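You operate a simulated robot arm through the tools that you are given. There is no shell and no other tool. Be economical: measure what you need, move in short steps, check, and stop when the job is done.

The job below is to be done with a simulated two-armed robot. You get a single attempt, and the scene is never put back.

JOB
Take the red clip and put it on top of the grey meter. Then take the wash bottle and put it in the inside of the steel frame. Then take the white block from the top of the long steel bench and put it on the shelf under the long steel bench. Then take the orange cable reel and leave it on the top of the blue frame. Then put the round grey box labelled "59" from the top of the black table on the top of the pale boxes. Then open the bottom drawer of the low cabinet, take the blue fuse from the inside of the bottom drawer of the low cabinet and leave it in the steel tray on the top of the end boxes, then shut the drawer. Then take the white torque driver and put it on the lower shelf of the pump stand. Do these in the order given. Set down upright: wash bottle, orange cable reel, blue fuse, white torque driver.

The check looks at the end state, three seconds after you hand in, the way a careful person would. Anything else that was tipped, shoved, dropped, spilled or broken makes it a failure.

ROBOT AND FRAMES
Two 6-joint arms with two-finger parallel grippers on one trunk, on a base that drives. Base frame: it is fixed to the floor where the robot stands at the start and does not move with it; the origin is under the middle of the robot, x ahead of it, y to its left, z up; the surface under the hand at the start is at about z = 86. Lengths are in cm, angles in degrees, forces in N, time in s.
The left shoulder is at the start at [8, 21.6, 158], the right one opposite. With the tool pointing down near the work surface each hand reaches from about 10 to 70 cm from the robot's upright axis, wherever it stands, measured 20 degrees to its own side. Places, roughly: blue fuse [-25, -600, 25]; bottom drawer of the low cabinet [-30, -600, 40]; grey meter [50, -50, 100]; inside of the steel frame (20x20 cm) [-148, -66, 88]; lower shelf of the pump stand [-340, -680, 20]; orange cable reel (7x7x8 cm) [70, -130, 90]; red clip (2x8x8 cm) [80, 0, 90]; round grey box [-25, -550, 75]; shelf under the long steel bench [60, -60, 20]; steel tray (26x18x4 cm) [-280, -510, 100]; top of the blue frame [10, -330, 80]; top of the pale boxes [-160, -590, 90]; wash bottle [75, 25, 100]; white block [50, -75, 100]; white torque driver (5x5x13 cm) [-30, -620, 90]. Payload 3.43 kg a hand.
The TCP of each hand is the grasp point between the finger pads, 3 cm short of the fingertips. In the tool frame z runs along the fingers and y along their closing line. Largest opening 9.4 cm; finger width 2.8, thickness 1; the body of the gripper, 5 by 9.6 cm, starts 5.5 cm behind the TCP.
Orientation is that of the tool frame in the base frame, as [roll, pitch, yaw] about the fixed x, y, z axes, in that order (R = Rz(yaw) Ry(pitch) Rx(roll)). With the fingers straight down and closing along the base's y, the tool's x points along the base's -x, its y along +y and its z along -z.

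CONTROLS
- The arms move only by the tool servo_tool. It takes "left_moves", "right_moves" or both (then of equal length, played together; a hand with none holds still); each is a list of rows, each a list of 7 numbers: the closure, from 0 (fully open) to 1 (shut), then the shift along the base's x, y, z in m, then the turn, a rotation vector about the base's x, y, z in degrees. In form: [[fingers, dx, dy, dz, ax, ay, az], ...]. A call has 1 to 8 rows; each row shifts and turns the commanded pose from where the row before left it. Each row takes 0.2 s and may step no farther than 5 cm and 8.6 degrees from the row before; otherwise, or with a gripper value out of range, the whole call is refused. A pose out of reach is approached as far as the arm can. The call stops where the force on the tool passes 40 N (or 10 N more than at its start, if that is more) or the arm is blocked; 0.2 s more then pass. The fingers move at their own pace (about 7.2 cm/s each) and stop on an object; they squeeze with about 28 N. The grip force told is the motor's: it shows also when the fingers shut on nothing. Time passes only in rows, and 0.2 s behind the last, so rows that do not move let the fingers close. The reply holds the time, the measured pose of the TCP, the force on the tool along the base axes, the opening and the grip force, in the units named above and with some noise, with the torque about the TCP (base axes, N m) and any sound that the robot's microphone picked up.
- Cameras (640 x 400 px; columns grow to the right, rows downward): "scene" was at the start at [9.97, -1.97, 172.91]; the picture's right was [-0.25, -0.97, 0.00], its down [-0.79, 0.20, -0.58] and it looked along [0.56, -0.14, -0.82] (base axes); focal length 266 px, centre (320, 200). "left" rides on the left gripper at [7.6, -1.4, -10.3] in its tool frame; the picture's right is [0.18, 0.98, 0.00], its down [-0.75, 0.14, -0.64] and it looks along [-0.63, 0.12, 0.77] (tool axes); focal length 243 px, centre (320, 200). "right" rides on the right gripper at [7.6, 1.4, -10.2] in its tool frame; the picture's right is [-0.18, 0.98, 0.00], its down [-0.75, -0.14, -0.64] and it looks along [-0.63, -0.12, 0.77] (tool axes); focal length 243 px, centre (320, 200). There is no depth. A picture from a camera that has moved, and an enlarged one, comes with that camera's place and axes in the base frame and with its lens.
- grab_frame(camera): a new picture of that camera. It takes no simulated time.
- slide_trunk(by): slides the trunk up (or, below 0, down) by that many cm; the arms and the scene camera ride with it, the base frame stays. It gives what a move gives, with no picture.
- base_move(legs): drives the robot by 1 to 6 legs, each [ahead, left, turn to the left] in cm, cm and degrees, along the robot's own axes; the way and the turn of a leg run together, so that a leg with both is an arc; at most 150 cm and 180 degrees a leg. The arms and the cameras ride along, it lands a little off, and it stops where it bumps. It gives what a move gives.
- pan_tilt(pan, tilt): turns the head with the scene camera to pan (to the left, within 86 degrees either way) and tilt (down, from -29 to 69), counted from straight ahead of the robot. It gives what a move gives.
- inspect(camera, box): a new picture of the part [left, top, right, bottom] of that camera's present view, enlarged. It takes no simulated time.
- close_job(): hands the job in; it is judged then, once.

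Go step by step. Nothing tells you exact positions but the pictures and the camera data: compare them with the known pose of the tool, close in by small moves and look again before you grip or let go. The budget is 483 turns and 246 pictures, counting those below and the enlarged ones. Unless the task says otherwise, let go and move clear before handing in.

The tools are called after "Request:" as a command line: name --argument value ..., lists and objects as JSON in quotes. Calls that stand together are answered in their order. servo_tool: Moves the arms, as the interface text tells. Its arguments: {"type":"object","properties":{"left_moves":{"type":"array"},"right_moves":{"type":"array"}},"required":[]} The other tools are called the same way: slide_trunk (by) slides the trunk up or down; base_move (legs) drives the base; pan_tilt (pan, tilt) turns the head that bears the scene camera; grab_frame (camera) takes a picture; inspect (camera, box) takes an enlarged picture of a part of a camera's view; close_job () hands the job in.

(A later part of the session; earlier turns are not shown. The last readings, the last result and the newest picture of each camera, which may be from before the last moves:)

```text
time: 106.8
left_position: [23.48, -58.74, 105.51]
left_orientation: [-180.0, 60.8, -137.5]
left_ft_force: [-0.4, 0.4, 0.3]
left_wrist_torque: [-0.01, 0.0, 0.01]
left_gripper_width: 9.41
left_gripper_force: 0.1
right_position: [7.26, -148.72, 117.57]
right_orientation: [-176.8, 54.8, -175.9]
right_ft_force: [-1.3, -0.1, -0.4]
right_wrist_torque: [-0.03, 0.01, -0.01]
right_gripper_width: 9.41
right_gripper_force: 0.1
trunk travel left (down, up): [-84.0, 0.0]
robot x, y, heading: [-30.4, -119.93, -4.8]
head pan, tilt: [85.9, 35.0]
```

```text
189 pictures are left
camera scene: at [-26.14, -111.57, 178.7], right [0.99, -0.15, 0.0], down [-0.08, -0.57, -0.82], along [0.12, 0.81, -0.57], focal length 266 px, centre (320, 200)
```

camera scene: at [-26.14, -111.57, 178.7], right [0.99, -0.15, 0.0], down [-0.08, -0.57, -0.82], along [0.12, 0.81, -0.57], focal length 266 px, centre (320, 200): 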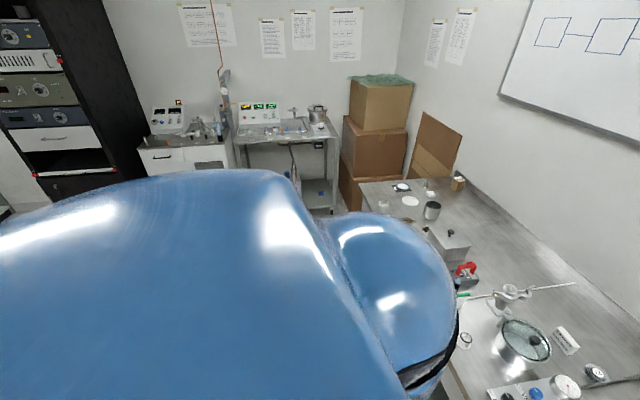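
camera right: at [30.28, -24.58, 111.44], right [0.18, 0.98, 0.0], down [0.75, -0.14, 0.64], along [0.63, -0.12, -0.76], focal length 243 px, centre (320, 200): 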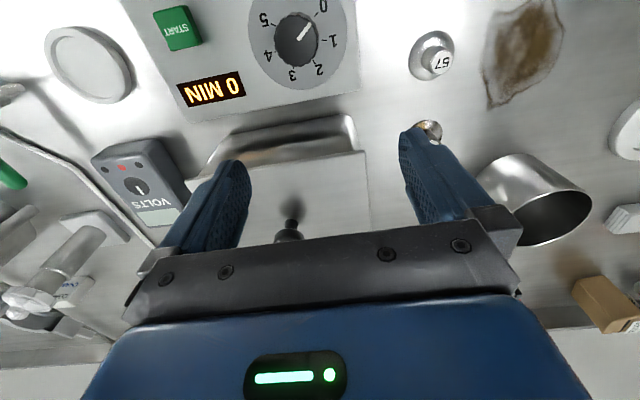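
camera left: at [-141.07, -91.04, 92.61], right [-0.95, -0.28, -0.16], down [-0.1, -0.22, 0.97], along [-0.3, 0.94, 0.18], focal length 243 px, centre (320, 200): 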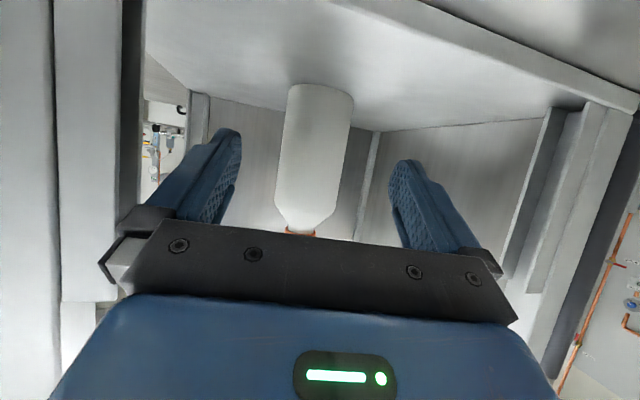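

Request:
base_move --legs '[[0, 0, -36], [0, 26, 0]]'

Request:
pan_tilt --pan 45 --tilt 50

Request:
grab_frame --camera "scene"

```text
time: 110.3
left_position: [65.25, -81.91, 105.82]
left_orientation: [179.8, 60.8, -173.2]
left_ft_force: [-0.4, -0.4, -0.2]
left_wrist_torque: [0.0, -0.01, 0.04]
left_gripper_width: 9.4
left_gripper_force: 0.1
right_position: [-0.14, -145.93, 117.4]
right_orientation: [-177.1, 54.8, 148.4]
right_ft_force: [-0.6, -0.5, -1.1]
right_wrist_torque: [0.03, -0.03, 0.01]
right_gripper_width: 9.44
right_gripper_force: 0.1
trunk travel left (down, up): [-84.0, 0.0]
robot x, y, heading: [-13.57, -100.5, -39.9]
head pan, tilt: [85.9, 35.0]
```

```text
time: 111.4
left_position: [65.55, -81.44, 105.38]
left_orientation: [-179.8, 60.6, -173.0]
left_ft_force: [0.7, 0.2, 0.5]
left_wrist_torque: [-0.01, 0.01, 0.0]
left_gripper_width: 9.42
left_gripper_force: 0.0
right_position: [0.09, -145.53, 117.51]
right_orientation: [-176.6, 54.8, 148.9]
right_ft_force: [-0.3, 1.1, -0.4]
right_wrist_torque: [0.0, 0.03, 0.0]
right_gripper_width: 9.38
right_gripper_force: 0.1
trunk travel left (down, up): [-84.0, 0.0]
robot x, y, heading: [-14.11, -100.31, -39.9]
head pan, tilt: [45.0, 50.0]
```

```text
188 pictures are left
camera scene: at [-3.91, -101.56, 176.52], right [0.09, -1.0, 0.0], down [-0.76, -0.07, -0.64], along [0.64, 0.06, -0.77], focal length 266 px, centre (320, 200)
```

scene: 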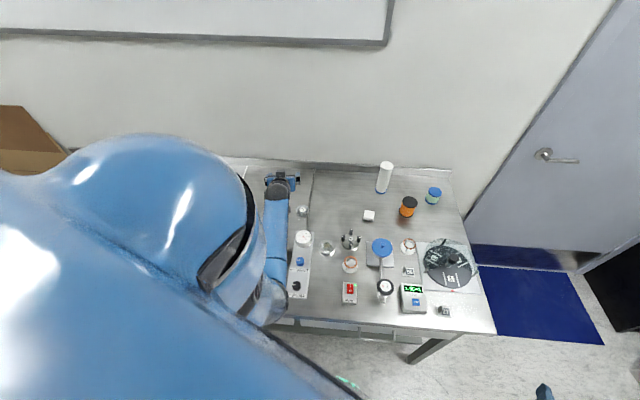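

Request:
base_move --legs '[[1, 12.8, 0]]'

Request:
servo_tool --left_moves '[[0, -0.015, -0.01, 0, -0.98, 8.4, 0], [0, -0.015, -0.01, 0, -0.98, 8.4, 0], [0, -0.015, -0.01, 0, -0.98, 8.4, 0], [0, -0.015, -0.01, 0, -0.98, 8.4, 0], [0, -0.015, -0.01, 0, -0.98, 8.4, 0], [0, -0.015, 0, 0, -0.98, 8.4, 0], [0, 0, 0, 0, -0.98, 8.4, 0], [0, 0, 0, 0, 0, 0, 0]]'

Request:
grab_frame --camera "left"

```text
time: 112.7
left_position: [73.97, -73.0, 105.78]
left_orientation: [179.8, 60.9, -173.3]
left_ft_force: [-0.1, 0.0, 0.3]
left_wrist_torque: [-0.01, 0.02, 0.0]
left_gripper_width: 9.39
left_gripper_force: 0.0
right_position: [8.29, -137.05, 117.39]
right_orientation: [-177.2, 54.8, 148.4]
right_ft_force: [-0.3, -0.3, 0.9]
right_wrist_torque: [0.02, -0.08, 0.02]
right_gripper_width: 9.4
right_gripper_force: 0.1
trunk travel left (down, up): [-84.0, 0.0]
robot x, y, heading: [-5.01, -91.48, -39.8]
head pan, tilt: [45.0, 50.0]
```

```text
time: 114.5
left_position: [65.19, -77.68, 105.54]
left_orientation: [179.9, 1.3, -173.2]
left_ft_force: [-0.2, -0.5, -0.2]
left_wrist_torque: [-0.01, 0.04, -0.03]
left_gripper_width: 9.41
left_gripper_force: 0.0
right_position: [8.75, -136.66, 117.58]
right_orientation: [-176.9, 54.9, 148.8]
right_ft_force: [-0.5, 0.5, 0.5]
right_wrist_torque: [0.01, 0.02, -0.02]
right_gripper_width: 9.4
right_gripper_force: 0.1
trunk travel left (down, up): [-84.0, 0.0]
robot x, y, heading: [-5.13, -90.91, -40.1]
head pan, tilt: [45.0, 50.0]
```

```text
187 pictures are left
camera left: at [57.59, -80.0, 115.56], right [-0.3, 0.95, 0.0], down [0.72, 0.23, 0.66], along [0.63, 0.2, -0.75], focal length 243 px, centre (320, 200)
```

left: 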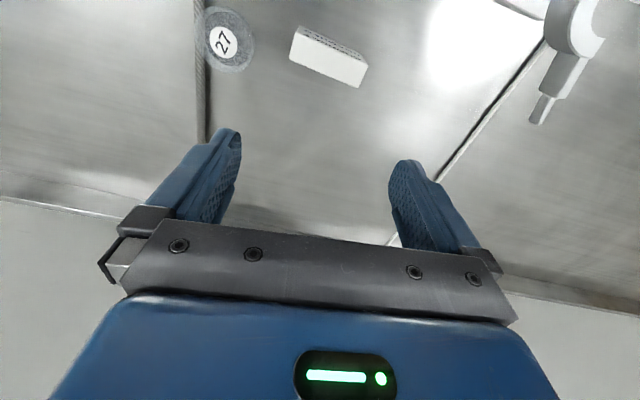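

The block is centred at about [62.4, -77.5], 7.1 cm along y and 2.2 cm thick. I'll align to its ends (yaw 176) over it and lower with the trunk.

Request:
servo_tool --left_moves '[[0, -0.014, 0.001, 0, 0, 0.6, -5.4], [0, -0.014, 0.001, 0, 0, 0.6, -5.4], [0, 0, 0, 0, 0, 0, 0]]'

Request:
slide_trunk --by -9

Request:
grab_frame --camera "left"

```text
time: 115.3
left_position: [62.33, -77.3, 105.59]
left_orientation: [179.7, 0.3, 175.9]
left_ft_force: [0.1, 0.0, 0.0]
left_wrist_torque: [0.03, -0.03, -0.01]
left_gripper_width: 9.4
left_gripper_force: 0.2
right_position: [8.78, -136.81, 117.42]
right_orientation: [-176.8, 54.8, 148.8]
right_ft_force: [0.3, 0.7, -0.1]
right_wrist_torque: [0.01, 0.0, 0.01]
right_gripper_width: 9.42
right_gripper_force: 0.1
trunk travel left (down, up): [-84.0, 0.0]
robot x, y, heading: [-5.34, -91.15, -40.0]
head pan, tilt: [45.0, 50.0]
```

```text
time: 116.5
left_position: [62.52, -77.4, 96.57]
left_orientation: [179.7, 0.3, 176.0]
left_ft_force: [0.4, -0.1, -0.5]
left_wrist_torque: [0.02, 0.0, -0.03]
left_gripper_width: 9.41
left_gripper_force: 0.0
right_position: [8.84, -136.72, 108.49]
right_orientation: [-176.8, 54.8, 148.9]
right_ft_force: [0.4, -0.7, 0.2]
right_wrist_torque: [-0.01, 0.0, 0.01]
right_gripper_width: 9.4
right_gripper_force: 0.0
trunk travel left (down, up): [-75.0, 9.0]
robot x, y, heading: [-5.54, -91.44, -40.0]
head pan, tilt: [45.0, 50.0]
```

```text
186 pictures are left
camera left: at [54.6, -78.19, 106.76], right [-0.12, 0.99, 0.0], down [0.76, 0.09, 0.65], along [0.64, 0.08, -0.76], focal length 243 px, centre (320, 200)
```

left: 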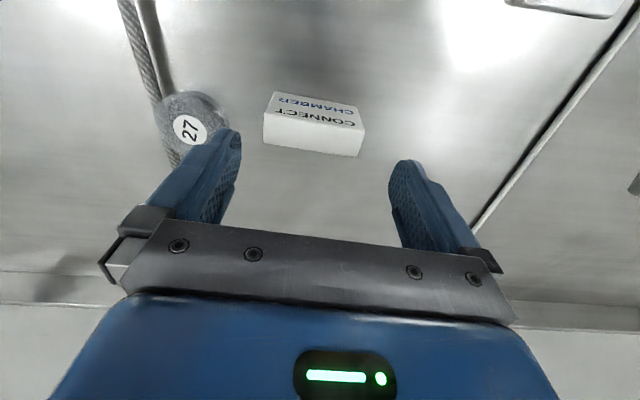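

Request:
servo_tool --left_moves '[[0, 0.002, -0.002, 0, 0, 0, 0], [0, 0, 0, 0, 0, 0, 0]]'

Request:
slide_trunk --by -6.6

Request:
grab_frame --camera "left"

```text
time: 117.1
left_position: [62.52, -77.48, 96.66]
left_orientation: [179.8, 0.2, 176.0]
left_ft_force: [0.2, -0.3, -0.1]
left_wrist_torque: [0.02, 0.0, -0.01]
left_gripper_width: 9.4
left_gripper_force: 0.1
right_position: [8.78, -136.74, 108.56]
right_orientation: [-176.7, 54.9, 148.8]
right_ft_force: [-0.3, -0.4, -0.6]
right_wrist_torque: [-0.03, 0.01, 0.01]
right_gripper_width: 9.4
right_gripper_force: 0.0
trunk travel left (down, up): [-75.0, 9.0]
robot x, y, heading: [-5.14, -91.26, -39.7]
head pan, tilt: [45.0, 50.0]
```

```text
time: 118.2
left_position: [62.55, -77.56, 89.97]
left_orientation: [179.8, 0.3, 176.0]
left_ft_force: [-0.6, 0.6, 0.1]
left_wrist_torque: [-0.01, 0.02, -0.01]
left_gripper_width: 9.41
left_gripper_force: 0.0
right_position: [8.83, -136.62, 101.91]
right_orientation: [-176.8, 54.8, 148.8]
right_ft_force: [-0.5, 0.0, 0.4]
right_wrist_torque: [-0.03, 0.01, -0.01]
right_gripper_width: 9.4
right_gripper_force: 0.1
trunk travel left (down, up): [-68.4, 15.6]
robot x, y, heading: [-5.22, -91.61, -40.0]
head pan, tilt: [45.0, 50.0]
```

```text
185 pictures are left
camera left: at [54.8, -78.38, 100.17], right [-0.12, 0.99, 0.0], down [0.76, 0.09, 0.65], along [0.64, 0.08, -0.76], focal length 243 px, centre (320, 200)
```

left: 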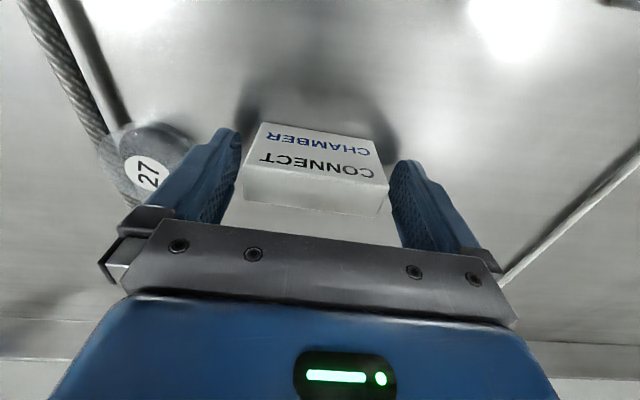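

Request:
servo_tool --left_moves '[[0.4, 0, 0, 0, 0, 0, 0], [0.8, 0, 0, 0, 0, 0, 0], [1, 0, 0, 0, 0, 0, 0], [1, 0, 0, 0, 0, 0, 0]]'

Request:
slide_trunk --by 15.6

Request:
grab_frame --camera "left"

```text
time: 119.2
left_position: [62.56, -77.56, 90.11]
left_orientation: [179.8, 0.4, 176.0]
left_ft_force: [0.1, -0.1, 1.5]
left_wrist_torque: [0.01, 0.02, 0.01]
left_gripper_width: 7.31
left_gripper_force: 28.1
right_position: [8.75, -136.66, 101.96]
right_orientation: [-176.8, 54.8, 148.7]
right_ft_force: [0.0, 0.3, -0.3]
right_wrist_torque: [0.0, 0.03, 0.0]
right_gripper_width: 9.38
right_gripper_force: 0.0
trunk travel left (down, up): [-68.4, 15.6]
robot x, y, heading: [-5.02, -91.27, -39.8]
head pan, tilt: [45.0, 50.0]
```

```text
time: 121.0
left_position: [62.52, -77.54, 105.54]
left_orientation: [179.8, 0.3, 176.0]
left_ft_force: [0.6, 0.2, -0.3]
left_wrist_torque: [0.01, -0.02, -0.01]
left_gripper_width: 7.29
left_gripper_force: 27.9
right_position: [8.68, -136.71, 117.51]
right_orientation: [-176.8, 54.9, 148.8]
right_ft_force: [0.4, -0.2, 0.1]
right_wrist_torque: [0.02, -0.02, -0.02]
right_gripper_width: 9.4
right_gripper_force: 0.0
trunk travel left (down, up): [-84.0, 0.0]
robot x, y, heading: [-4.91, -91.53, -40.0]
head pan, tilt: [45.0, 50.0]
```

```text
184 pictures are left
camera left: at [54.81, -78.39, 115.75], right [-0.12, 0.99, 0.0], down [0.76, 0.09, 0.65], along [0.64, 0.08, -0.76], focal length 243 px, centre (320, 200)
```

left: 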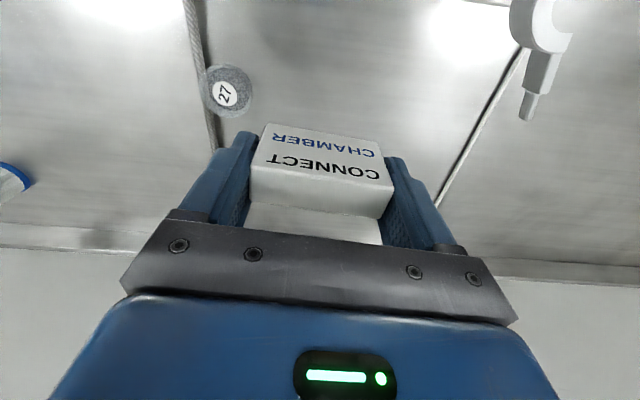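

Block held (7.3 cm wide). Now I back off to the right-rear so the hand clears the bench, then lower the trunk to shelf height.

Request:
base_move --legs '[[-20.2, -64.6, 0]]'

Request:
pan_tilt --pan 50 --tilt 40

Request:
grab_frame --camera "scene"

```text
time: 124.8
left_position: [4.35, -115.75, 105.47]
left_orientation: [180.0, 0.2, 175.9]
left_ft_force: [0.3, 0.7, -1.1]
left_wrist_torque: [0.01, 0.03, -0.03]
left_gripper_width: 7.3
left_gripper_force: 27.9
right_position: [-49.38, -174.75, 117.5]
right_orientation: [-176.6, 54.6, 148.9]
right_ft_force: [0.5, -1.2, -0.2]
right_wrist_torque: [0.03, 0.04, -0.01]
right_gripper_width: 9.41
right_gripper_force: 0.0
trunk travel left (down, up): [-84.0, 0.0]
robot x, y, heading: [-63.49, -129.7, -39.9]
head pan, tilt: [45.0, 50.0]
```

```text
time: 125.5
left_position: [4.34, -115.74, 105.47]
left_orientation: [179.7, 0.1, 176.0]
left_ft_force: [-0.3, 0.0, -0.9]
left_wrist_torque: [0.01, 0.0, 0.02]
left_gripper_width: 7.32
left_gripper_force: 28.4
right_position: [-49.51, -174.87, 117.51]
right_orientation: [-176.7, 54.8, 148.8]
right_ft_force: [-0.7, -0.1, 0.4]
right_wrist_torque: [0.02, -0.01, 0.04]
right_gripper_width: 9.42
right_gripper_force: 0.0
trunk travel left (down, up): [-84.0, 0.0]
robot x, y, heading: [-63.38, -129.51, -40.0]
head pan, tilt: [50.0, 40.0]
```

```text
183 pictures are left
camera scene: at [-52.79, -130.09, 177.93], right [0.18, -0.98, 0.0], down [-0.63, -0.11, -0.77], along [0.75, 0.13, -0.64], focal length 266 px, centre (320, 200)
```

scene: 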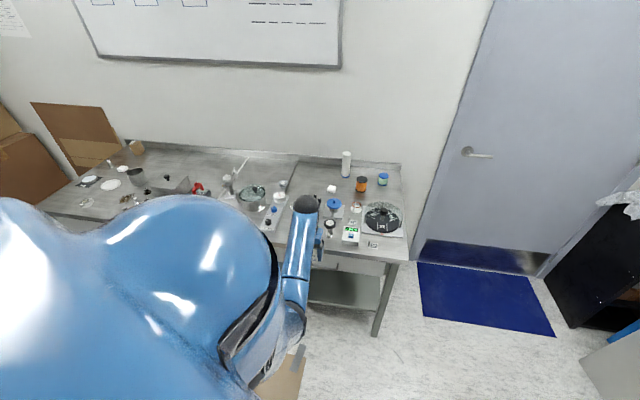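

Request:
slide_trunk --by -70

Request:
grab_frame --camera "left"

Request:
pan_tilt --pan 40 --tilt 30

Request:
grab_frame --camera "scene"

```text
refused: -70 is not a number from -40 to 40
```

```text
182 pictures are left
camera left: at [-3.44, -116.57, 115.73], right [-0.12, 0.99, 0.0], down [0.76, 0.09, 0.65], along [0.64, 0.08, -0.76], focal length 243 px, centre (320, 200)
```

left: 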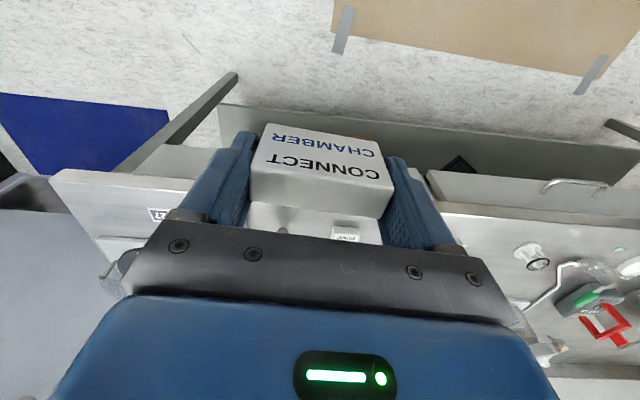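

```text
time: 126.2
left_position: [4.28, -115.7, 105.6]
left_orientation: [179.9, 0.3, 176.0]
left_ft_force: [-0.4, -0.4, -0.1]
left_wrist_torque: [0.0, 0.01, 0.03]
left_gripper_width: 7.29
left_gripper_force: 28.1
right_position: [-49.58, -174.86, 117.47]
right_orientation: [-176.9, 54.8, 148.6]
right_ft_force: [0.0, -0.2, 0.4]
right_wrist_torque: [0.02, 0.01, -0.03]
right_gripper_width: 9.4
right_gripper_force: 0.1
trunk travel left (down, up): [-84.0, 0.0]
robot x, y, heading: [-63.71, -129.43, -39.9]
head pan, tilt: [40.0, 30.0]
```

```text
181 pictures are left
camera scene: at [-52.18, -131.59, 179.47], right [0.0, -1.0, 0.0], down [-0.5, 0.0, -0.87], along [0.87, 0.0, -0.5], focal length 266 px, centre (320, 200)
```

scene: 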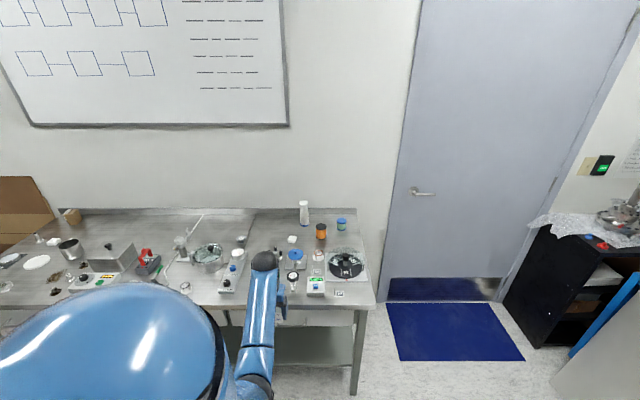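

Request:
slide_trunk --by -40

Request:
slide_trunk --by -30

Request:
grab_frame --camera "left"

Request:
grab_frame --camera "scene"

```text
time: 130.1
left_position: [4.25, -115.83, 65.52]
left_orientation: [179.8, 0.3, 176.0]
left_ft_force: [-0.5, 0.8, -0.4]
left_wrist_torque: [-0.02, -0.01, 0.05]
left_gripper_width: 7.31
left_gripper_force: 27.9
right_position: [-49.49, -174.97, 77.49]
right_orientation: [-176.8, 54.8, 148.8]
right_ft_force: [-0.2, -0.7, -0.2]
right_wrist_torque: [0.0, -0.01, 0.02]
right_gripper_width: 9.38
right_gripper_force: 0.0
trunk travel left (down, up): [-44.0, 40.0]
robot x, y, heading: [-63.38, -129.38, -39.6]
head pan, tilt: [40.0, 30.0]
```

```text
time: 133.1
left_position: [4.25, -115.67, 35.62]
left_orientation: [179.9, 0.3, 176.0]
left_ft_force: [0.0, 0.1, 0.4]
left_wrist_torque: [0.02, -0.03, 0.04]
left_gripper_width: 7.31
left_gripper_force: 28.3
right_position: [-49.49, -174.96, 47.45]
right_orientation: [-176.8, 54.8, 148.7]
right_ft_force: [-0.4, 0.6, 0.1]
right_wrist_torque: [0.01, 0.0, 0.02]
right_gripper_width: 9.36
right_gripper_force: 0.0
trunk travel left (down, up): [-14.0, 70.0]
robot x, y, heading: [-63.2, -129.52, -39.8]
head pan, tilt: [40.0, 30.0]
```

```text
180 pictures are left
camera left: at [-3.5, -116.61, 45.77], right [-0.12, 0.99, 0.0], down [0.76, 0.09, 0.65], along [0.64, 0.08, -0.76], focal length 243 px, centre (320, 200)
```

left: 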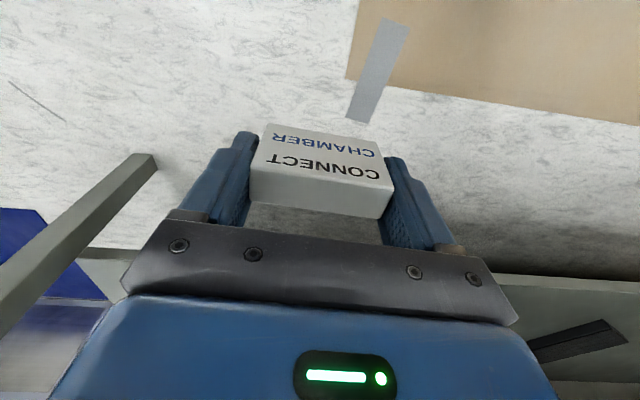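

```text
179 pictures are left
camera scene: at [-52.2, -131.61, 109.48], right [0.0, -1.0, 0.0], down [-0.5, 0.0, -0.87], along [0.87, 0.0, -0.5], focal length 266 px, centre (320, 200)
```

scene: 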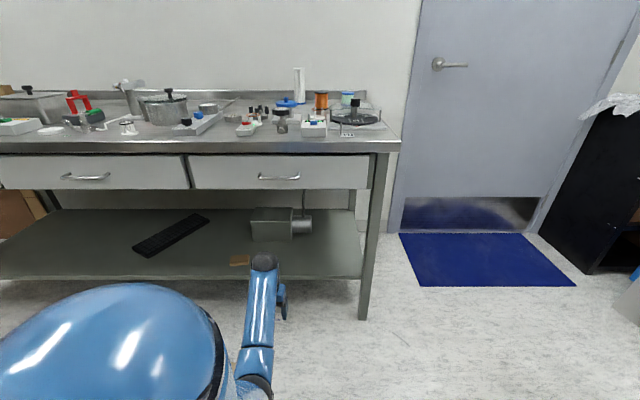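

The shelf top is at z≈20, front edge x≈34, with free space around [42, -115]. I lower further, stretch the arm, and drive in with the block just above the shelf.

Request:
slide_trunk --by -8

Request:
servo_tool --left_moves '[[1, 0.035, 0, 0, 0, 0, 0], [1, 0.035, 0, 0, 0, 0, 0], [1, 0.035, 0, 0, 0, 0, 0], [1, 0.03, 0, 0, 0, 0, 0], [1, 0, 0, 0, 0, 0, 0]]'

Request:
grab_frame --camera "scene"

```text
time: 134.2
left_position: [4.21, -115.72, 27.62]
left_orientation: [179.8, 0.4, 176.0]
left_ft_force: [-0.3, -0.5, -0.3]
left_wrist_torque: [-0.02, -0.01, 0.03]
left_gripper_width: 7.33
left_gripper_force: 28.2
right_position: [-49.54, -174.83, 39.64]
right_orientation: [-176.7, 54.8, 148.8]
right_ft_force: [0.0, -0.8, -0.1]
right_wrist_torque: [0.0, 0.0, 0.01]
right_gripper_width: 9.39
right_gripper_force: 0.1
trunk travel left (down, up): [-6.0, 78.0]
robot x, y, heading: [-63.29, -129.45, -39.8]
head pan, tilt: [40.0, 30.0]
```

```text
time: 135.4
left_position: [17.58, -115.96, 27.4]
left_orientation: [179.8, 0.2, 176.0]
left_ft_force: [0.5, 0.1, 0.3]
left_wrist_torque: [0.0, 0.0, -0.03]
left_gripper_width: 7.32
left_gripper_force: 27.9
right_position: [-49.54, -174.88, 39.5]
right_orientation: [-176.8, 54.7, 148.8]
right_ft_force: [0.3, 0.8, 0.4]
right_wrist_torque: [0.03, 0.01, 0.02]
right_gripper_width: 9.42
right_gripper_force: 0.1
trunk travel left (down, up): [-6.0, 78.0]
robot x, y, heading: [-63.34, -129.37, -39.9]
head pan, tilt: [40.0, 30.0]
```

```text
178 pictures are left
camera scene: at [-52.2, -131.61, 101.48], right [0.0, -1.0, 0.0], down [-0.5, 0.0, -0.87], along [0.87, 0.0, -0.5], focal length 266 px, centre (320, 200)
```

scene: 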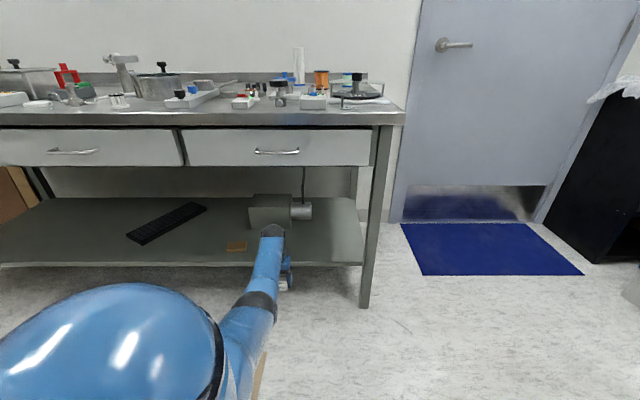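

Request:
base_move --legs '[[9.2, 7.7, 0]]'

Request:
grab_frame --camera "left"

Request:
grab_frame --camera "scene"

```text
time: 136.7
left_position: [29.68, -115.93, 27.31]
left_orientation: [179.8, 0.2, 176.0]
left_ft_force: [-0.3, 0.5, -0.9]
left_wrist_torque: [0.01, 0.02, -0.01]
left_gripper_width: 7.31
left_gripper_force: 28.3
right_position: [-37.44, -175.1, 39.51]
right_orientation: [-176.7, 54.7, 148.9]
right_ft_force: [0.1, 0.5, 0.8]
right_wrist_torque: [0.01, 0.01, -0.03]
right_gripper_width: 9.4
right_gripper_force: 0.2
trunk travel left (down, up): [-6.0, 78.0]
robot x, y, heading: [-51.51, -129.8, -39.7]
head pan, tilt: [40.0, 30.0]
```

```text
177 pictures are left
camera left: at [21.93, -116.92, 37.51], right [-0.12, 0.99, 0.0], down [0.76, 0.09, 0.65], along [0.64, 0.08, -0.76], focal length 243 px, centre (320, 200)
```

left: 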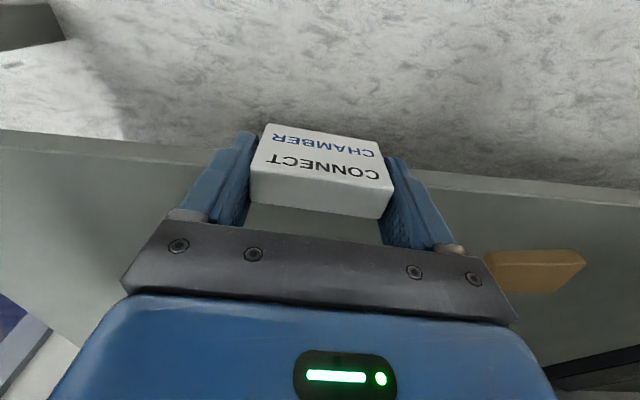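

```text
176 pictures are left
camera scene: at [-39.99, -131.77, 101.46], right [0.0, -1.0, 0.0], down [-0.5, 0.0, -0.87], along [0.87, 0.0, -0.5], focal length 266 px, centre (320, 200)
```

scene: 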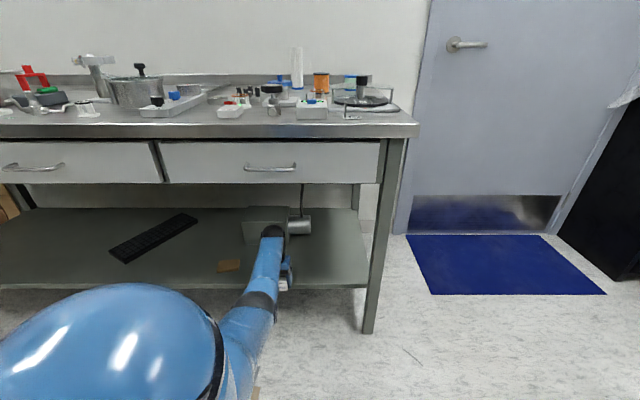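

Request:
base_move --legs '[[9.6, 8.0, 0]]'

Request:
grab_frame --camera "left"

Request:
grab_frame --camera "scene"

```text
time: 137.9
left_position: [42.16, -116.18, 27.42]
left_orientation: [179.7, 0.2, 175.9]
left_ft_force: [0.0, 0.4, -0.7]
left_wrist_torque: [0.01, -0.05, 0.0]
left_gripper_width: 7.29
left_gripper_force: 27.9
right_position: [-24.99, -174.89, 39.48]
right_orientation: [-176.7, 54.7, 148.7]
right_ft_force: [0.7, -0.5, 0.4]
right_wrist_torque: [0.0, -0.02, 0.0]
right_gripper_width: 9.43
right_gripper_force: 0.0
trunk travel left (down, up): [-6.0, 78.0]
robot x, y, heading: [-39.3, -129.3, -39.8]
head pan, tilt: [40.0, 30.0]
```

```text
175 pictures are left
camera left: at [34.49, -117.0, 37.51], right [-0.11, 0.99, 0.0], down [0.76, 0.09, 0.65], along [0.64, 0.08, -0.76], focal length 243 px, centre (320, 200)
```

left: 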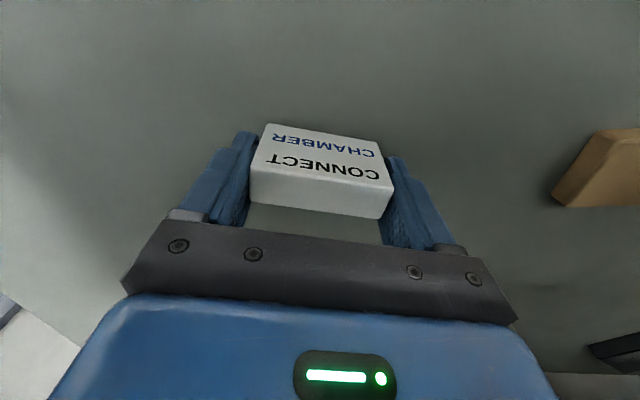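

```text
174 pictures are left
camera scene: at [-27.47, -131.69, 101.46], right [0.0, -1.0, 0.0], down [-0.5, 0.0, -0.87], along [0.87, 0.0, -0.5], focal length 266 px, centre (320, 200)
```

scene: 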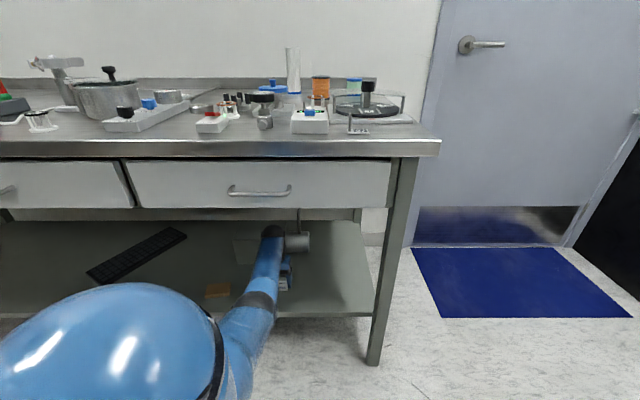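

Over the shelf; lower with the trunk to contact.

Request:
slide_trunk --by -2.5

Request:
slide_trunk --by -0.6

```text
time: 138.6
left_position: [42.51, -116.14, 25.45]
left_orientation: [179.8, 0.8, 175.9]
left_ft_force: [4.7, 0.2, 29.4]
left_wrist_torque: [-0.47, 0.17, 0.12]
left_gripper_width: 7.36
left_gripper_force: 28.3
right_position: [-24.97, -175.01, 37.03]
right_orientation: [-177.0, 55.0, 148.4]
right_ft_force: [-0.1, -0.4, -0.3]
right_wrist_torque: [-0.01, 0.03, 0.04]
right_gripper_width: 9.41
right_gripper_force: 0.1
trunk travel left (down, up): [-3.5, 80.5]
robot x, y, heading: [-38.99, -129.91, -39.7]
head pan, tilt: [40.0, 30.0]
```

```text
time: 139.0
left_position: [42.56, -116.2, 25.46]
left_orientation: [179.7, 1.0, 175.9]
left_ft_force: [-6.6, 0.5, 20.1]
left_wrist_torque: [-0.38, 0.45, -0.17]
left_gripper_width: 7.31
left_gripper_force: 28.1
right_position: [-25.01, -174.91, 36.75]
right_orientation: [-176.8, 54.9, 148.5]
right_ft_force: [-0.6, -0.2, -0.6]
right_wrist_torque: [-0.03, 0.0, -0.04]
right_gripper_width: 9.42
right_gripper_force: 0.1
trunk travel left (down, up): [-3.3, 80.7]
robot x, y, heading: [-38.78, -129.82, -39.9]
head pan, tilt: [40.0, 30.0]
stopped: the force on the tool passed its limit at 44 N (the readings are from after the stop); the commanded pose is now the measured one
```

Request:
slide_trunk --by 0.4

Request:
servo_tool --left_moves '[[0.1, 0, 0, 0, 0, 0, 0], [0, 0, 0, 0, 0, 0, 0], [0, 0, 0, 0, 0, 0, 0]]'

Request:
slide_trunk --by 6

Request:
grab_frame --camera "left"

```text
time: 139.5
left_position: [42.57, -116.18, 25.53]
left_orientation: [179.8, 0.9, 175.9]
left_ft_force: [3.6, 0.6, 8.4]
left_wrist_torque: [-0.03, -0.04, 0.02]
left_gripper_width: 7.28
left_gripper_force: 28.3
right_position: [-24.94, -175.05, 37.27]
right_orientation: [-176.8, 54.9, 148.6]
right_ft_force: [-0.4, 0.0, -0.2]
right_wrist_torque: [0.04, -0.03, -0.02]
right_gripper_width: 9.39
right_gripper_force: 0.0
trunk travel left (down, up): [-3.7, 80.3]
robot x, y, heading: [-38.92, -129.64, -40.3]
head pan, tilt: [40.0, 30.0]
```

```text
time: 140.3
left_position: [42.39, -116.1, 25.56]
left_orientation: [179.9, 0.6, 175.9]
left_ft_force: [-2.8, 5.5, 8.4]
left_wrist_torque: [-0.28, 0.21, -0.15]
left_gripper_width: 9.15
left_gripper_force: 0.1
right_position: [-24.91, -175.05, 37.17]
right_orientation: [-176.7, 54.9, 148.6]
right_ft_force: [-0.6, -0.4, -0.3]
right_wrist_torque: [0.0, 0.0, 0.03]
right_gripper_width: 9.4
right_gripper_force: 0.2
trunk travel left (down, up): [-3.7, 80.3]
robot x, y, heading: [-38.55, -129.44, -39.7]
head pan, tilt: [40.0, 30.0]
```

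```text
time: 141.3
left_position: [42.48, -116.11, 31.44]
left_orientation: [179.8, 0.6, 175.9]
left_ft_force: [-1.1, -0.1, -0.3]
left_wrist_torque: [0.01, 0.01, 0.03]
left_gripper_width: 9.39
left_gripper_force: 0.1
right_position: [-24.91, -174.92, 43.19]
right_orientation: [-176.7, 54.7, 148.7]
right_ft_force: [0.2, 0.0, 0.5]
right_wrist_torque: [0.0, -0.01, -0.01]
right_gripper_width: 9.43
right_gripper_force: 0.0
trunk travel left (down, up): [-9.7, 74.3]
robot x, y, heading: [-38.54, -129.44, -40.2]
head pan, tilt: [40.0, 30.0]
```

```text
173 pictures are left
camera left: at [34.68, -117.0, 41.55], right [-0.11, 0.99, 0.0], down [0.75, 0.09, 0.65], along [0.65, 0.07, -0.76], focal length 243 px, centre (320, 200)
```

left: 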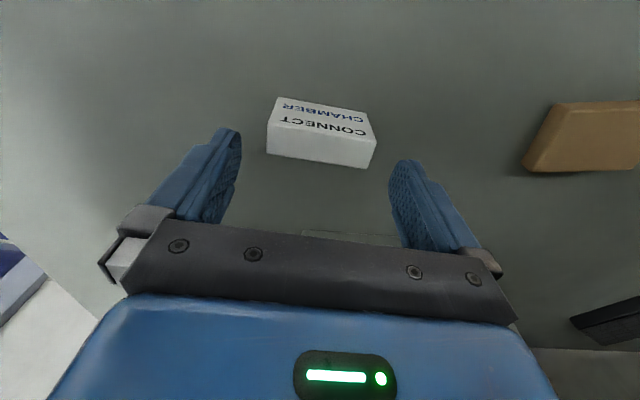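

The block rests on the shelf. Backing out and raising the trunk; next is the orange reel near [68.6, -132].

Request:
base_move --legs '[[-29.5, -24.5, 0]]'

Request:
slide_trunk --by 40

Request:
slide_trunk --by 34.3

Request:
grab_frame --camera "scene"

```text
time: 143.7
left_position: [4.68, -116.36, 31.53]
left_orientation: [179.7, 0.7, 175.8]
left_ft_force: [0.5, 0.5, 0.6]
left_wrist_torque: [0.01, 0.01, -0.04]
left_gripper_width: 9.4
left_gripper_force: 0.0
right_position: [-62.9, -175.19, 43.26]
right_orientation: [-176.8, 54.8, 148.6]
right_ft_force: [-0.2, 0.1, -0.1]
right_wrist_torque: [0.0, -0.04, 0.02]
right_gripper_width: 9.38
right_gripper_force: 0.0
trunk travel left (down, up): [-9.7, 74.3]
robot x, y, heading: [-77.12, -129.88, -40.4]
head pan, tilt: [40.0, 30.0]
```

```text
time: 147.6
left_position: [4.7, -116.47, 71.57]
left_orientation: [179.9, 0.6, 175.9]
left_ft_force: [0.2, -0.3, -0.3]
left_wrist_torque: [0.0, 0.02, 0.01]
left_gripper_width: 9.39
left_gripper_force: 0.2
right_position: [-62.86, -175.08, 83.22]
right_orientation: [-176.7, 54.8, 148.6]
right_ft_force: [-0.2, -0.4, 0.2]
right_wrist_torque: [0.03, 0.0, -0.01]
right_gripper_width: 9.41
right_gripper_force: 0.1
trunk travel left (down, up): [-49.7, 34.3]
robot x, y, heading: [-76.82, -129.97, -40.0]
head pan, tilt: [40.0, 30.0]
```

```text
time: 150.9
left_position: [4.61, -116.44, 105.87]
left_orientation: [179.9, 0.6, 175.8]
left_ft_force: [0.4, 0.1, 1.3]
left_wrist_torque: [0.0, -0.02, 0.03]
left_gripper_width: 9.38
left_gripper_force: 0.1
right_position: [-62.91, -175.3, 117.54]
right_orientation: [-176.7, 54.9, 148.7]
right_ft_force: [-0.3, 0.1, 0.7]
right_wrist_torque: [0.04, 0.0, -0.05]
right_gripper_width: 9.41
right_gripper_force: 0.0
trunk travel left (down, up): [-84.0, 0.0]
robot x, y, heading: [-76.76, -130.11, -40.2]
head pan, tilt: [40.0, 30.0]
```

```text
172 pictures are left
camera scene: at [-65.35, -131.9, 179.47], right [0.0, -1.0, 0.0], down [-0.5, 0.0, -0.87], along [0.87, 0.0, -0.5], focal length 266 px, centre (320, 200)
```

scene: 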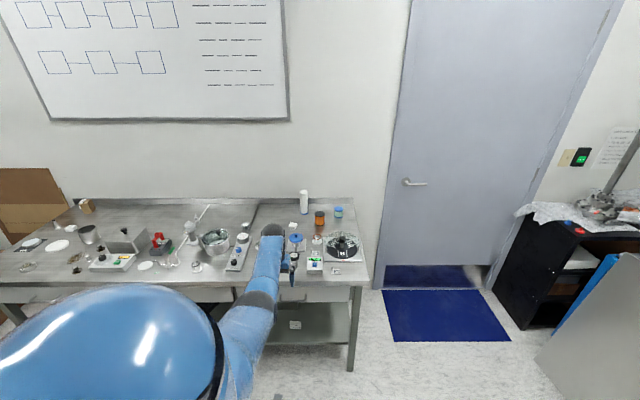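

Request:
inspect --camera "scene" --box '[280, 180, 380, 280]'

Request:
servo_tool --left_moves '[[0, -0.035, 0, 0, 0, 0, 0], [0, -0.035, 0, 0, 0, 0, 0], [0, -0.035, 0, 0, 0, 0, 0], [0, -0.035, 0, 0, 0, 0, 0]]'

Request:
base_move --legs '[[10.3, -12.3, 0], [44, 37, 0]]'

Request:
grab_frame --camera "left"

```text
4.00 times, centred on (330, 230) of scene
camera zoom: at [-65.35, -131.9, 179.47], right [0.0, -1.0, 0.0], down [-0.5, 0.0, -0.87], along [0.87, 0.0, -0.5], focal length 1065 px, centre (280, 80)
```

zoom: 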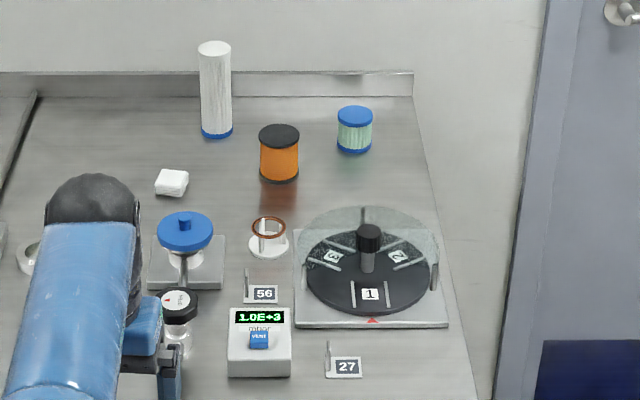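

```text
time: 151.9
left_position: [-9.32, -116.3, 105.74]
left_orientation: [179.9, 0.7, 175.8]
left_ft_force: [0.3, 0.1, -0.1]
left_wrist_torque: [0.01, 0.0, 0.0]
left_gripper_width: 9.4
left_gripper_force: 0.1
right_position: [-63.06, -175.3, 117.42]
right_orientation: [-176.8, 54.9, 148.6]
right_ft_force: [0.2, -0.6, 0.2]
right_wrist_torque: [0.0, -0.02, 0.01]
right_gripper_width: 9.42
right_gripper_force: 0.0
trunk travel left (down, up): [-84.0, 0.0]
robot x, y, heading: [-76.8, -129.61, -40.0]
head pan, tilt: [40.0, 30.0]
```

```text
time: 156.2
left_position: [47.88, -134.33, 105.87]
left_orientation: [179.7, 0.7, 175.1]
left_ft_force: [-0.2, -0.1, 0.1]
left_wrist_torque: [0.02, -0.02, 0.0]
left_gripper_width: 9.41
left_gripper_force: 0.1
right_position: [-6.34, -192.6, 117.49]
right_orientation: [-176.8, 54.8, 147.8]
right_ft_force: [-0.1, -0.6, -0.3]
right_wrist_torque: [-0.03, -0.04, -0.01]
right_gripper_width: 9.39
right_gripper_force: 0.0
trunk travel left (down, up): [-84.0, 0.0]
robot x, y, heading: [-20.15, -146.95, -40.4]
head pan, tilt: [40.0, 30.0]
```

```text
170 pictures are left
camera left: at [40.02, -135.01, 115.96], right [-0.1, 0.99, 0.0], down [0.75, 0.08, 0.65], along [0.65, 0.07, -0.76], focal length 243 px, centre (320, 200)
```

left: 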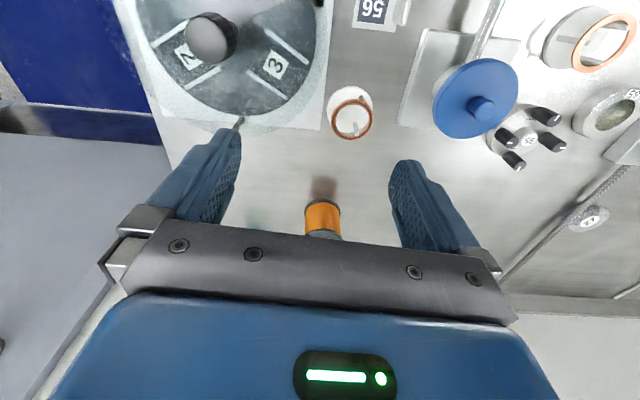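

Request:
base_move --legs '[[11.5, 9.8, 0]]'

Request:
grab_frame --camera "left"

```text
time: 157.6
left_position: [62.72, -134.67, 106.01]
left_orientation: [179.8, 0.8, 175.1]
left_ft_force: [-0.1, 0.2, 0.2]
left_wrist_torque: [-0.03, -0.01, -0.02]
left_gripper_width: 9.4
left_gripper_force: 0.1
right_position: [8.42, -192.81, 117.61]
right_orientation: [-177.0, 54.9, 147.5]
right_ft_force: [0.4, -0.9, -0.3]
right_wrist_torque: [0.02, -0.03, 0.02]
right_gripper_width: 9.38
right_gripper_force: 0.0
trunk travel left (down, up): [-84.0, 0.0]
robot x, y, heading: [-4.6, -147.27, -41.0]
head pan, tilt: [40.0, 30.0]
```

```text
169 pictures are left
camera left: at [54.84, -135.37, 116.06], right [-0.1, 1.0, 0.0], down [0.75, 0.07, 0.65], along [0.65, 0.06, -0.76], focal length 243 px, centre (320, 200)
```

left: 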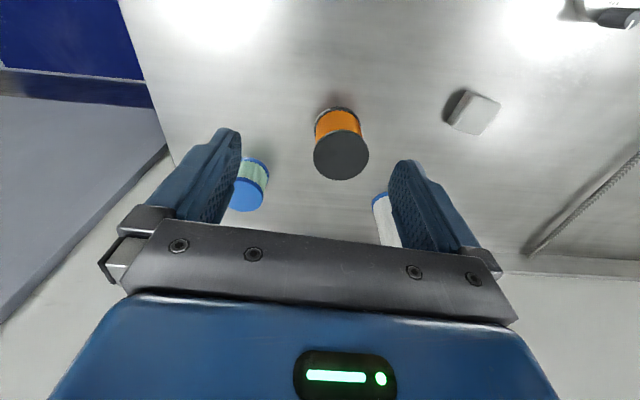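

Request:
servo_tool --left_moves '[[0, 0.028, 0.0135, 0, 0, 0, 0], [0, 0.028, 0.0135, 0, 0, 0, 0], [0, 0, 0, 0, 0, 0, 0]]'

Request:
slide_trunk --by -8

Request:
grab_frame --camera "left"

```text
time: 158.4
left_position: [68.67, -131.76, 105.95]
left_orientation: [179.8, 0.5, 174.9]
left_ft_force: [-0.8, -0.2, 0.4]
left_wrist_torque: [-0.03, 0.02, 0.0]
left_gripper_width: 9.41
left_gripper_force: 0.3
right_position: [8.59, -192.62, 117.46]
right_orientation: [-176.9, 54.8, 147.8]
right_ft_force: [0.4, -0.5, 0.3]
right_wrist_torque: [0.02, -0.01, -0.01]
right_gripper_width: 9.36
right_gripper_force: 0.0
trunk travel left (down, up): [-84.0, 0.0]
robot x, y, heading: [-4.57, -147.41, -40.8]
head pan, tilt: [40.0, 30.0]
```

```text
time: 159.6
left_position: [68.67, -131.76, 97.85]
left_orientation: [179.8, 0.7, 175.0]
left_ft_force: [0.1, -0.6, 0.4]
left_wrist_torque: [0.0, 0.02, 0.02]
left_gripper_width: 9.4
left_gripper_force: 0.0
right_position: [8.77, -192.72, 109.52]
right_orientation: [-176.7, 54.8, 147.8]
right_ft_force: [0.4, 0.9, -0.3]
right_wrist_torque: [0.0, 0.01, -0.01]
right_gripper_width: 9.4
right_gripper_force: 0.0
trunk travel left (down, up): [-76.0, 8.0]
robot x, y, heading: [-4.27, -147.35, -40.9]
head pan, tilt: [40.0, 30.0]
```

```text
168 pictures are left
camera left: at [60.85, -132.49, 108.01], right [-0.1, 1.0, 0.0], down [0.76, 0.07, 0.65], along [0.65, 0.06, -0.76], focal length 243 px, centre (320, 200)
```

left: 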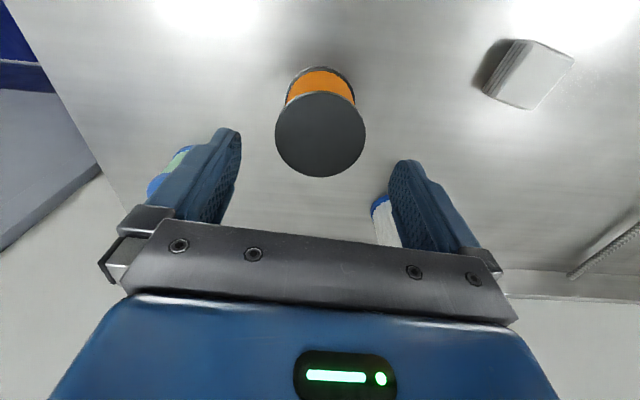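

Request:
servo_tool --left_moves '[[0, -0.007, -0.001, 0, 0, 0, 0], [0, 0, 0, 0, 0, 0, 0]]'

Request:
slide_trunk --by -7.5

Request:
grab_frame --camera "left"

```text
time: 160.2
left_position: [67.94, -131.99, 97.81]
left_orientation: [179.8, 0.7, 174.9]
left_ft_force: [0.1, 0.0, -0.3]
left_wrist_torque: [0.01, 0.0, 0.02]
left_gripper_width: 9.4
left_gripper_force: 0.0
right_position: [8.64, -192.82, 109.53]
right_orientation: [-176.7, 54.8, 147.7]
right_ft_force: [0.5, 0.6, 0.2]
right_wrist_torque: [0.01, 0.0, 0.01]
right_gripper_width: 9.4
right_gripper_force: 0.0
trunk travel left (down, up): [-76.0, 8.0]
robot x, y, heading: [-4.48, -147.31, -41.0]
head pan, tilt: [40.0, 30.0]
```

```text
time: 161.3
left_position: [68.08, -131.96, 90.33]
left_orientation: [179.8, 0.6, 175.1]
left_ft_force: [0.3, -0.5, -0.1]
left_wrist_torque: [0.0, -0.03, -0.04]
left_gripper_width: 9.4
left_gripper_force: 0.1
right_position: [8.66, -192.78, 101.95]
right_orientation: [-176.6, 54.8, 147.9]
right_ft_force: [-0.2, -0.4, 0.3]
right_wrist_torque: [0.02, 0.02, 0.01]
right_gripper_width: 9.39
right_gripper_force: 0.1
trunk travel left (down, up): [-68.5, 15.5]
robot x, y, heading: [-4.44, -147.02, -40.8]
head pan, tilt: [40.0, 30.0]
```

```text
167 pictures are left
camera left: at [60.17, -132.67, 100.47], right [-0.1, 1.0, 0.0], down [0.76, 0.07, 0.65], along [0.65, 0.06, -0.76], focal length 243 px, centre (320, 200)
```

left: 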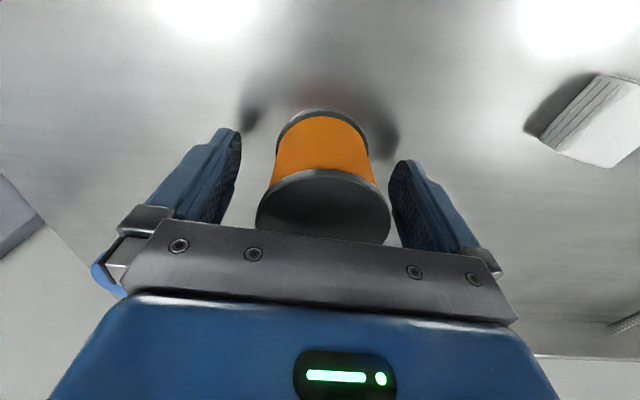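

Request:
servo_tool --left_moves '[[0.3, 0, 0, 0, 0, 0, 0], [0.6, 0, 0, 0, 0, 0, 0], [1, 0, 0, 0, 0, 0, 0], [1, 0, 0, 0, 0, 0, 0], [1, 0, 0, 0, 0, 0, 0]]'

Request:
slide_trunk --by 15.5

Request:
grab_frame --camera "left"

```text
time: 162.5
left_position: [67.93, -131.96, 90.37]
left_orientation: [179.9, 0.8, 174.9]
left_ft_force: [0.9, 0.0, 1.5]
left_wrist_torque: [0.01, -0.02, 0.01]
left_gripper_width: 6.39
left_gripper_force: 27.8
right_position: [8.72, -192.82, 101.98]
right_orientation: [-176.7, 54.8, 147.8]
right_ft_force: [0.2, 0.0, 0.7]
right_wrist_torque: [-0.02, 0.03, 0.01]
right_gripper_width: 9.42
right_gripper_force: 0.1
trunk travel left (down, up): [-68.5, 15.5]
robot x, y, heading: [-4.62, -147.05, -40.9]
head pan, tilt: [40.0, 30.0]
```

```text
time: 164.3
left_position: [67.95, -131.96, 105.77]
left_orientation: [179.7, 0.6, 175.0]
left_ft_force: [0.7, -0.3, -1.5]
left_wrist_torque: [0.01, 0.03, 0.02]
left_gripper_width: 6.39
left_gripper_force: 27.8
right_position: [8.73, -192.85, 117.46]
right_orientation: [-176.7, 54.8, 147.7]
right_ft_force: [-0.7, 0.4, 0.1]
right_wrist_torque: [-0.04, 0.01, -0.04]
right_gripper_width: 9.4
right_gripper_force: 0.0
trunk travel left (down, up): [-84.0, 0.0]
robot x, y, heading: [-4.24, -147.02, -41.1]
head pan, tilt: [40.0, 30.0]
```

```text
166 pictures are left
camera left: at [60.2, -132.67, 115.93], right [-0.1, 1.0, 0.0], down [0.76, 0.07, 0.65], along [0.65, 0.06, -0.76], focal length 243 px, centre (320, 200)
```

left: 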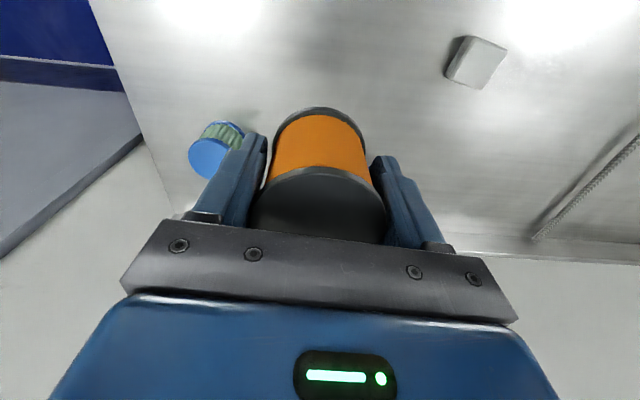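

Request:
base_move --legs '[[-49, -53, 0]]'

Request:
pan_tilt --pan -30 --tilt 30

Request:
grab_frame --camera "scene"

```text
time: 168.2
left_position: [-3.39, -139.59, 105.65]
left_orientation: [179.9, 0.5, 174.4]
left_ft_force: [-0.6, -0.7, -2.8]
left_wrist_torque: [0.0, 0.0, 0.05]
left_gripper_width: 6.34
left_gripper_force: 27.8
right_position: [-63.12, -199.77, 117.47]
right_orientation: [-176.6, 54.7, 147.3]
right_ft_force: [-0.4, -0.3, -0.1]
right_wrist_torque: [0.0, 0.01, -0.04]
right_gripper_width: 9.4
right_gripper_force: 0.0
trunk travel left (down, up): [-84.0, 0.0]
robot x, y, heading: [-76.22, -154.22, -41.7]
head pan, tilt: [40.0, 30.0]
```

```text
time: 169.6
left_position: [-3.35, -139.59, 105.82]
left_orientation: [179.8, 0.6, 174.4]
left_ft_force: [0.2, 0.7, -1.0]
left_wrist_torque: [0.01, -0.03, 0.0]
left_gripper_width: 6.36
left_gripper_force: 28.0
right_position: [-63.32, -199.8, 117.53]
right_orientation: [-176.7, 54.7, 147.2]
right_ft_force: [-0.5, -0.8, 0.4]
right_wrist_torque: [0.0, 0.02, 0.0]
right_gripper_width: 9.42
right_gripper_force: 0.1
trunk travel left (down, up): [-84.0, 0.0]
robot x, y, heading: [-76.06, -153.54, -41.5]
head pan, tilt: [-30.0, 30.0]
```

```text
165 pictures are left
camera scene: at [-70.9, -164.75, 179.47], right [-0.95, -0.32, 0.0], down [-0.16, 0.47, -0.87], along [0.28, -0.82, -0.5], focal length 266 px, centre (320, 200)
```

scene: 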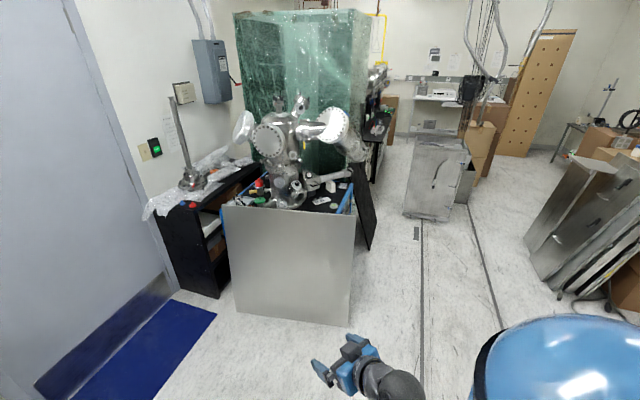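

Request:
inspect --camera "scene" --box '[200, 130, 400, 255]'

```text
3.20 times, centred on (300, 192) of scene
camera zoom: at [-70.9, -164.75, 179.47], right [-0.95, -0.32, 0.0], down [-0.16, 0.47, -0.87], along [0.28, -0.82, -0.5], focal length 852 px, centre (384, 224)
```

zoom: 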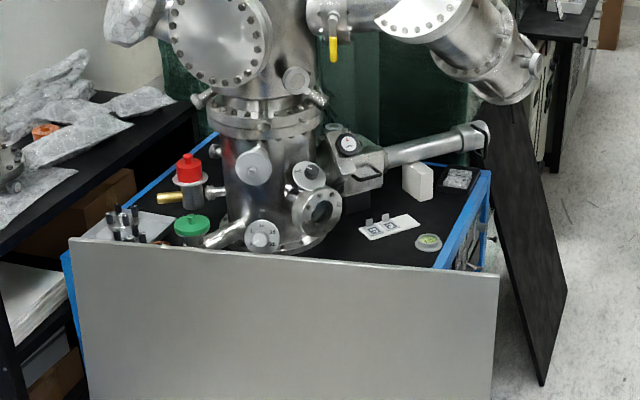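

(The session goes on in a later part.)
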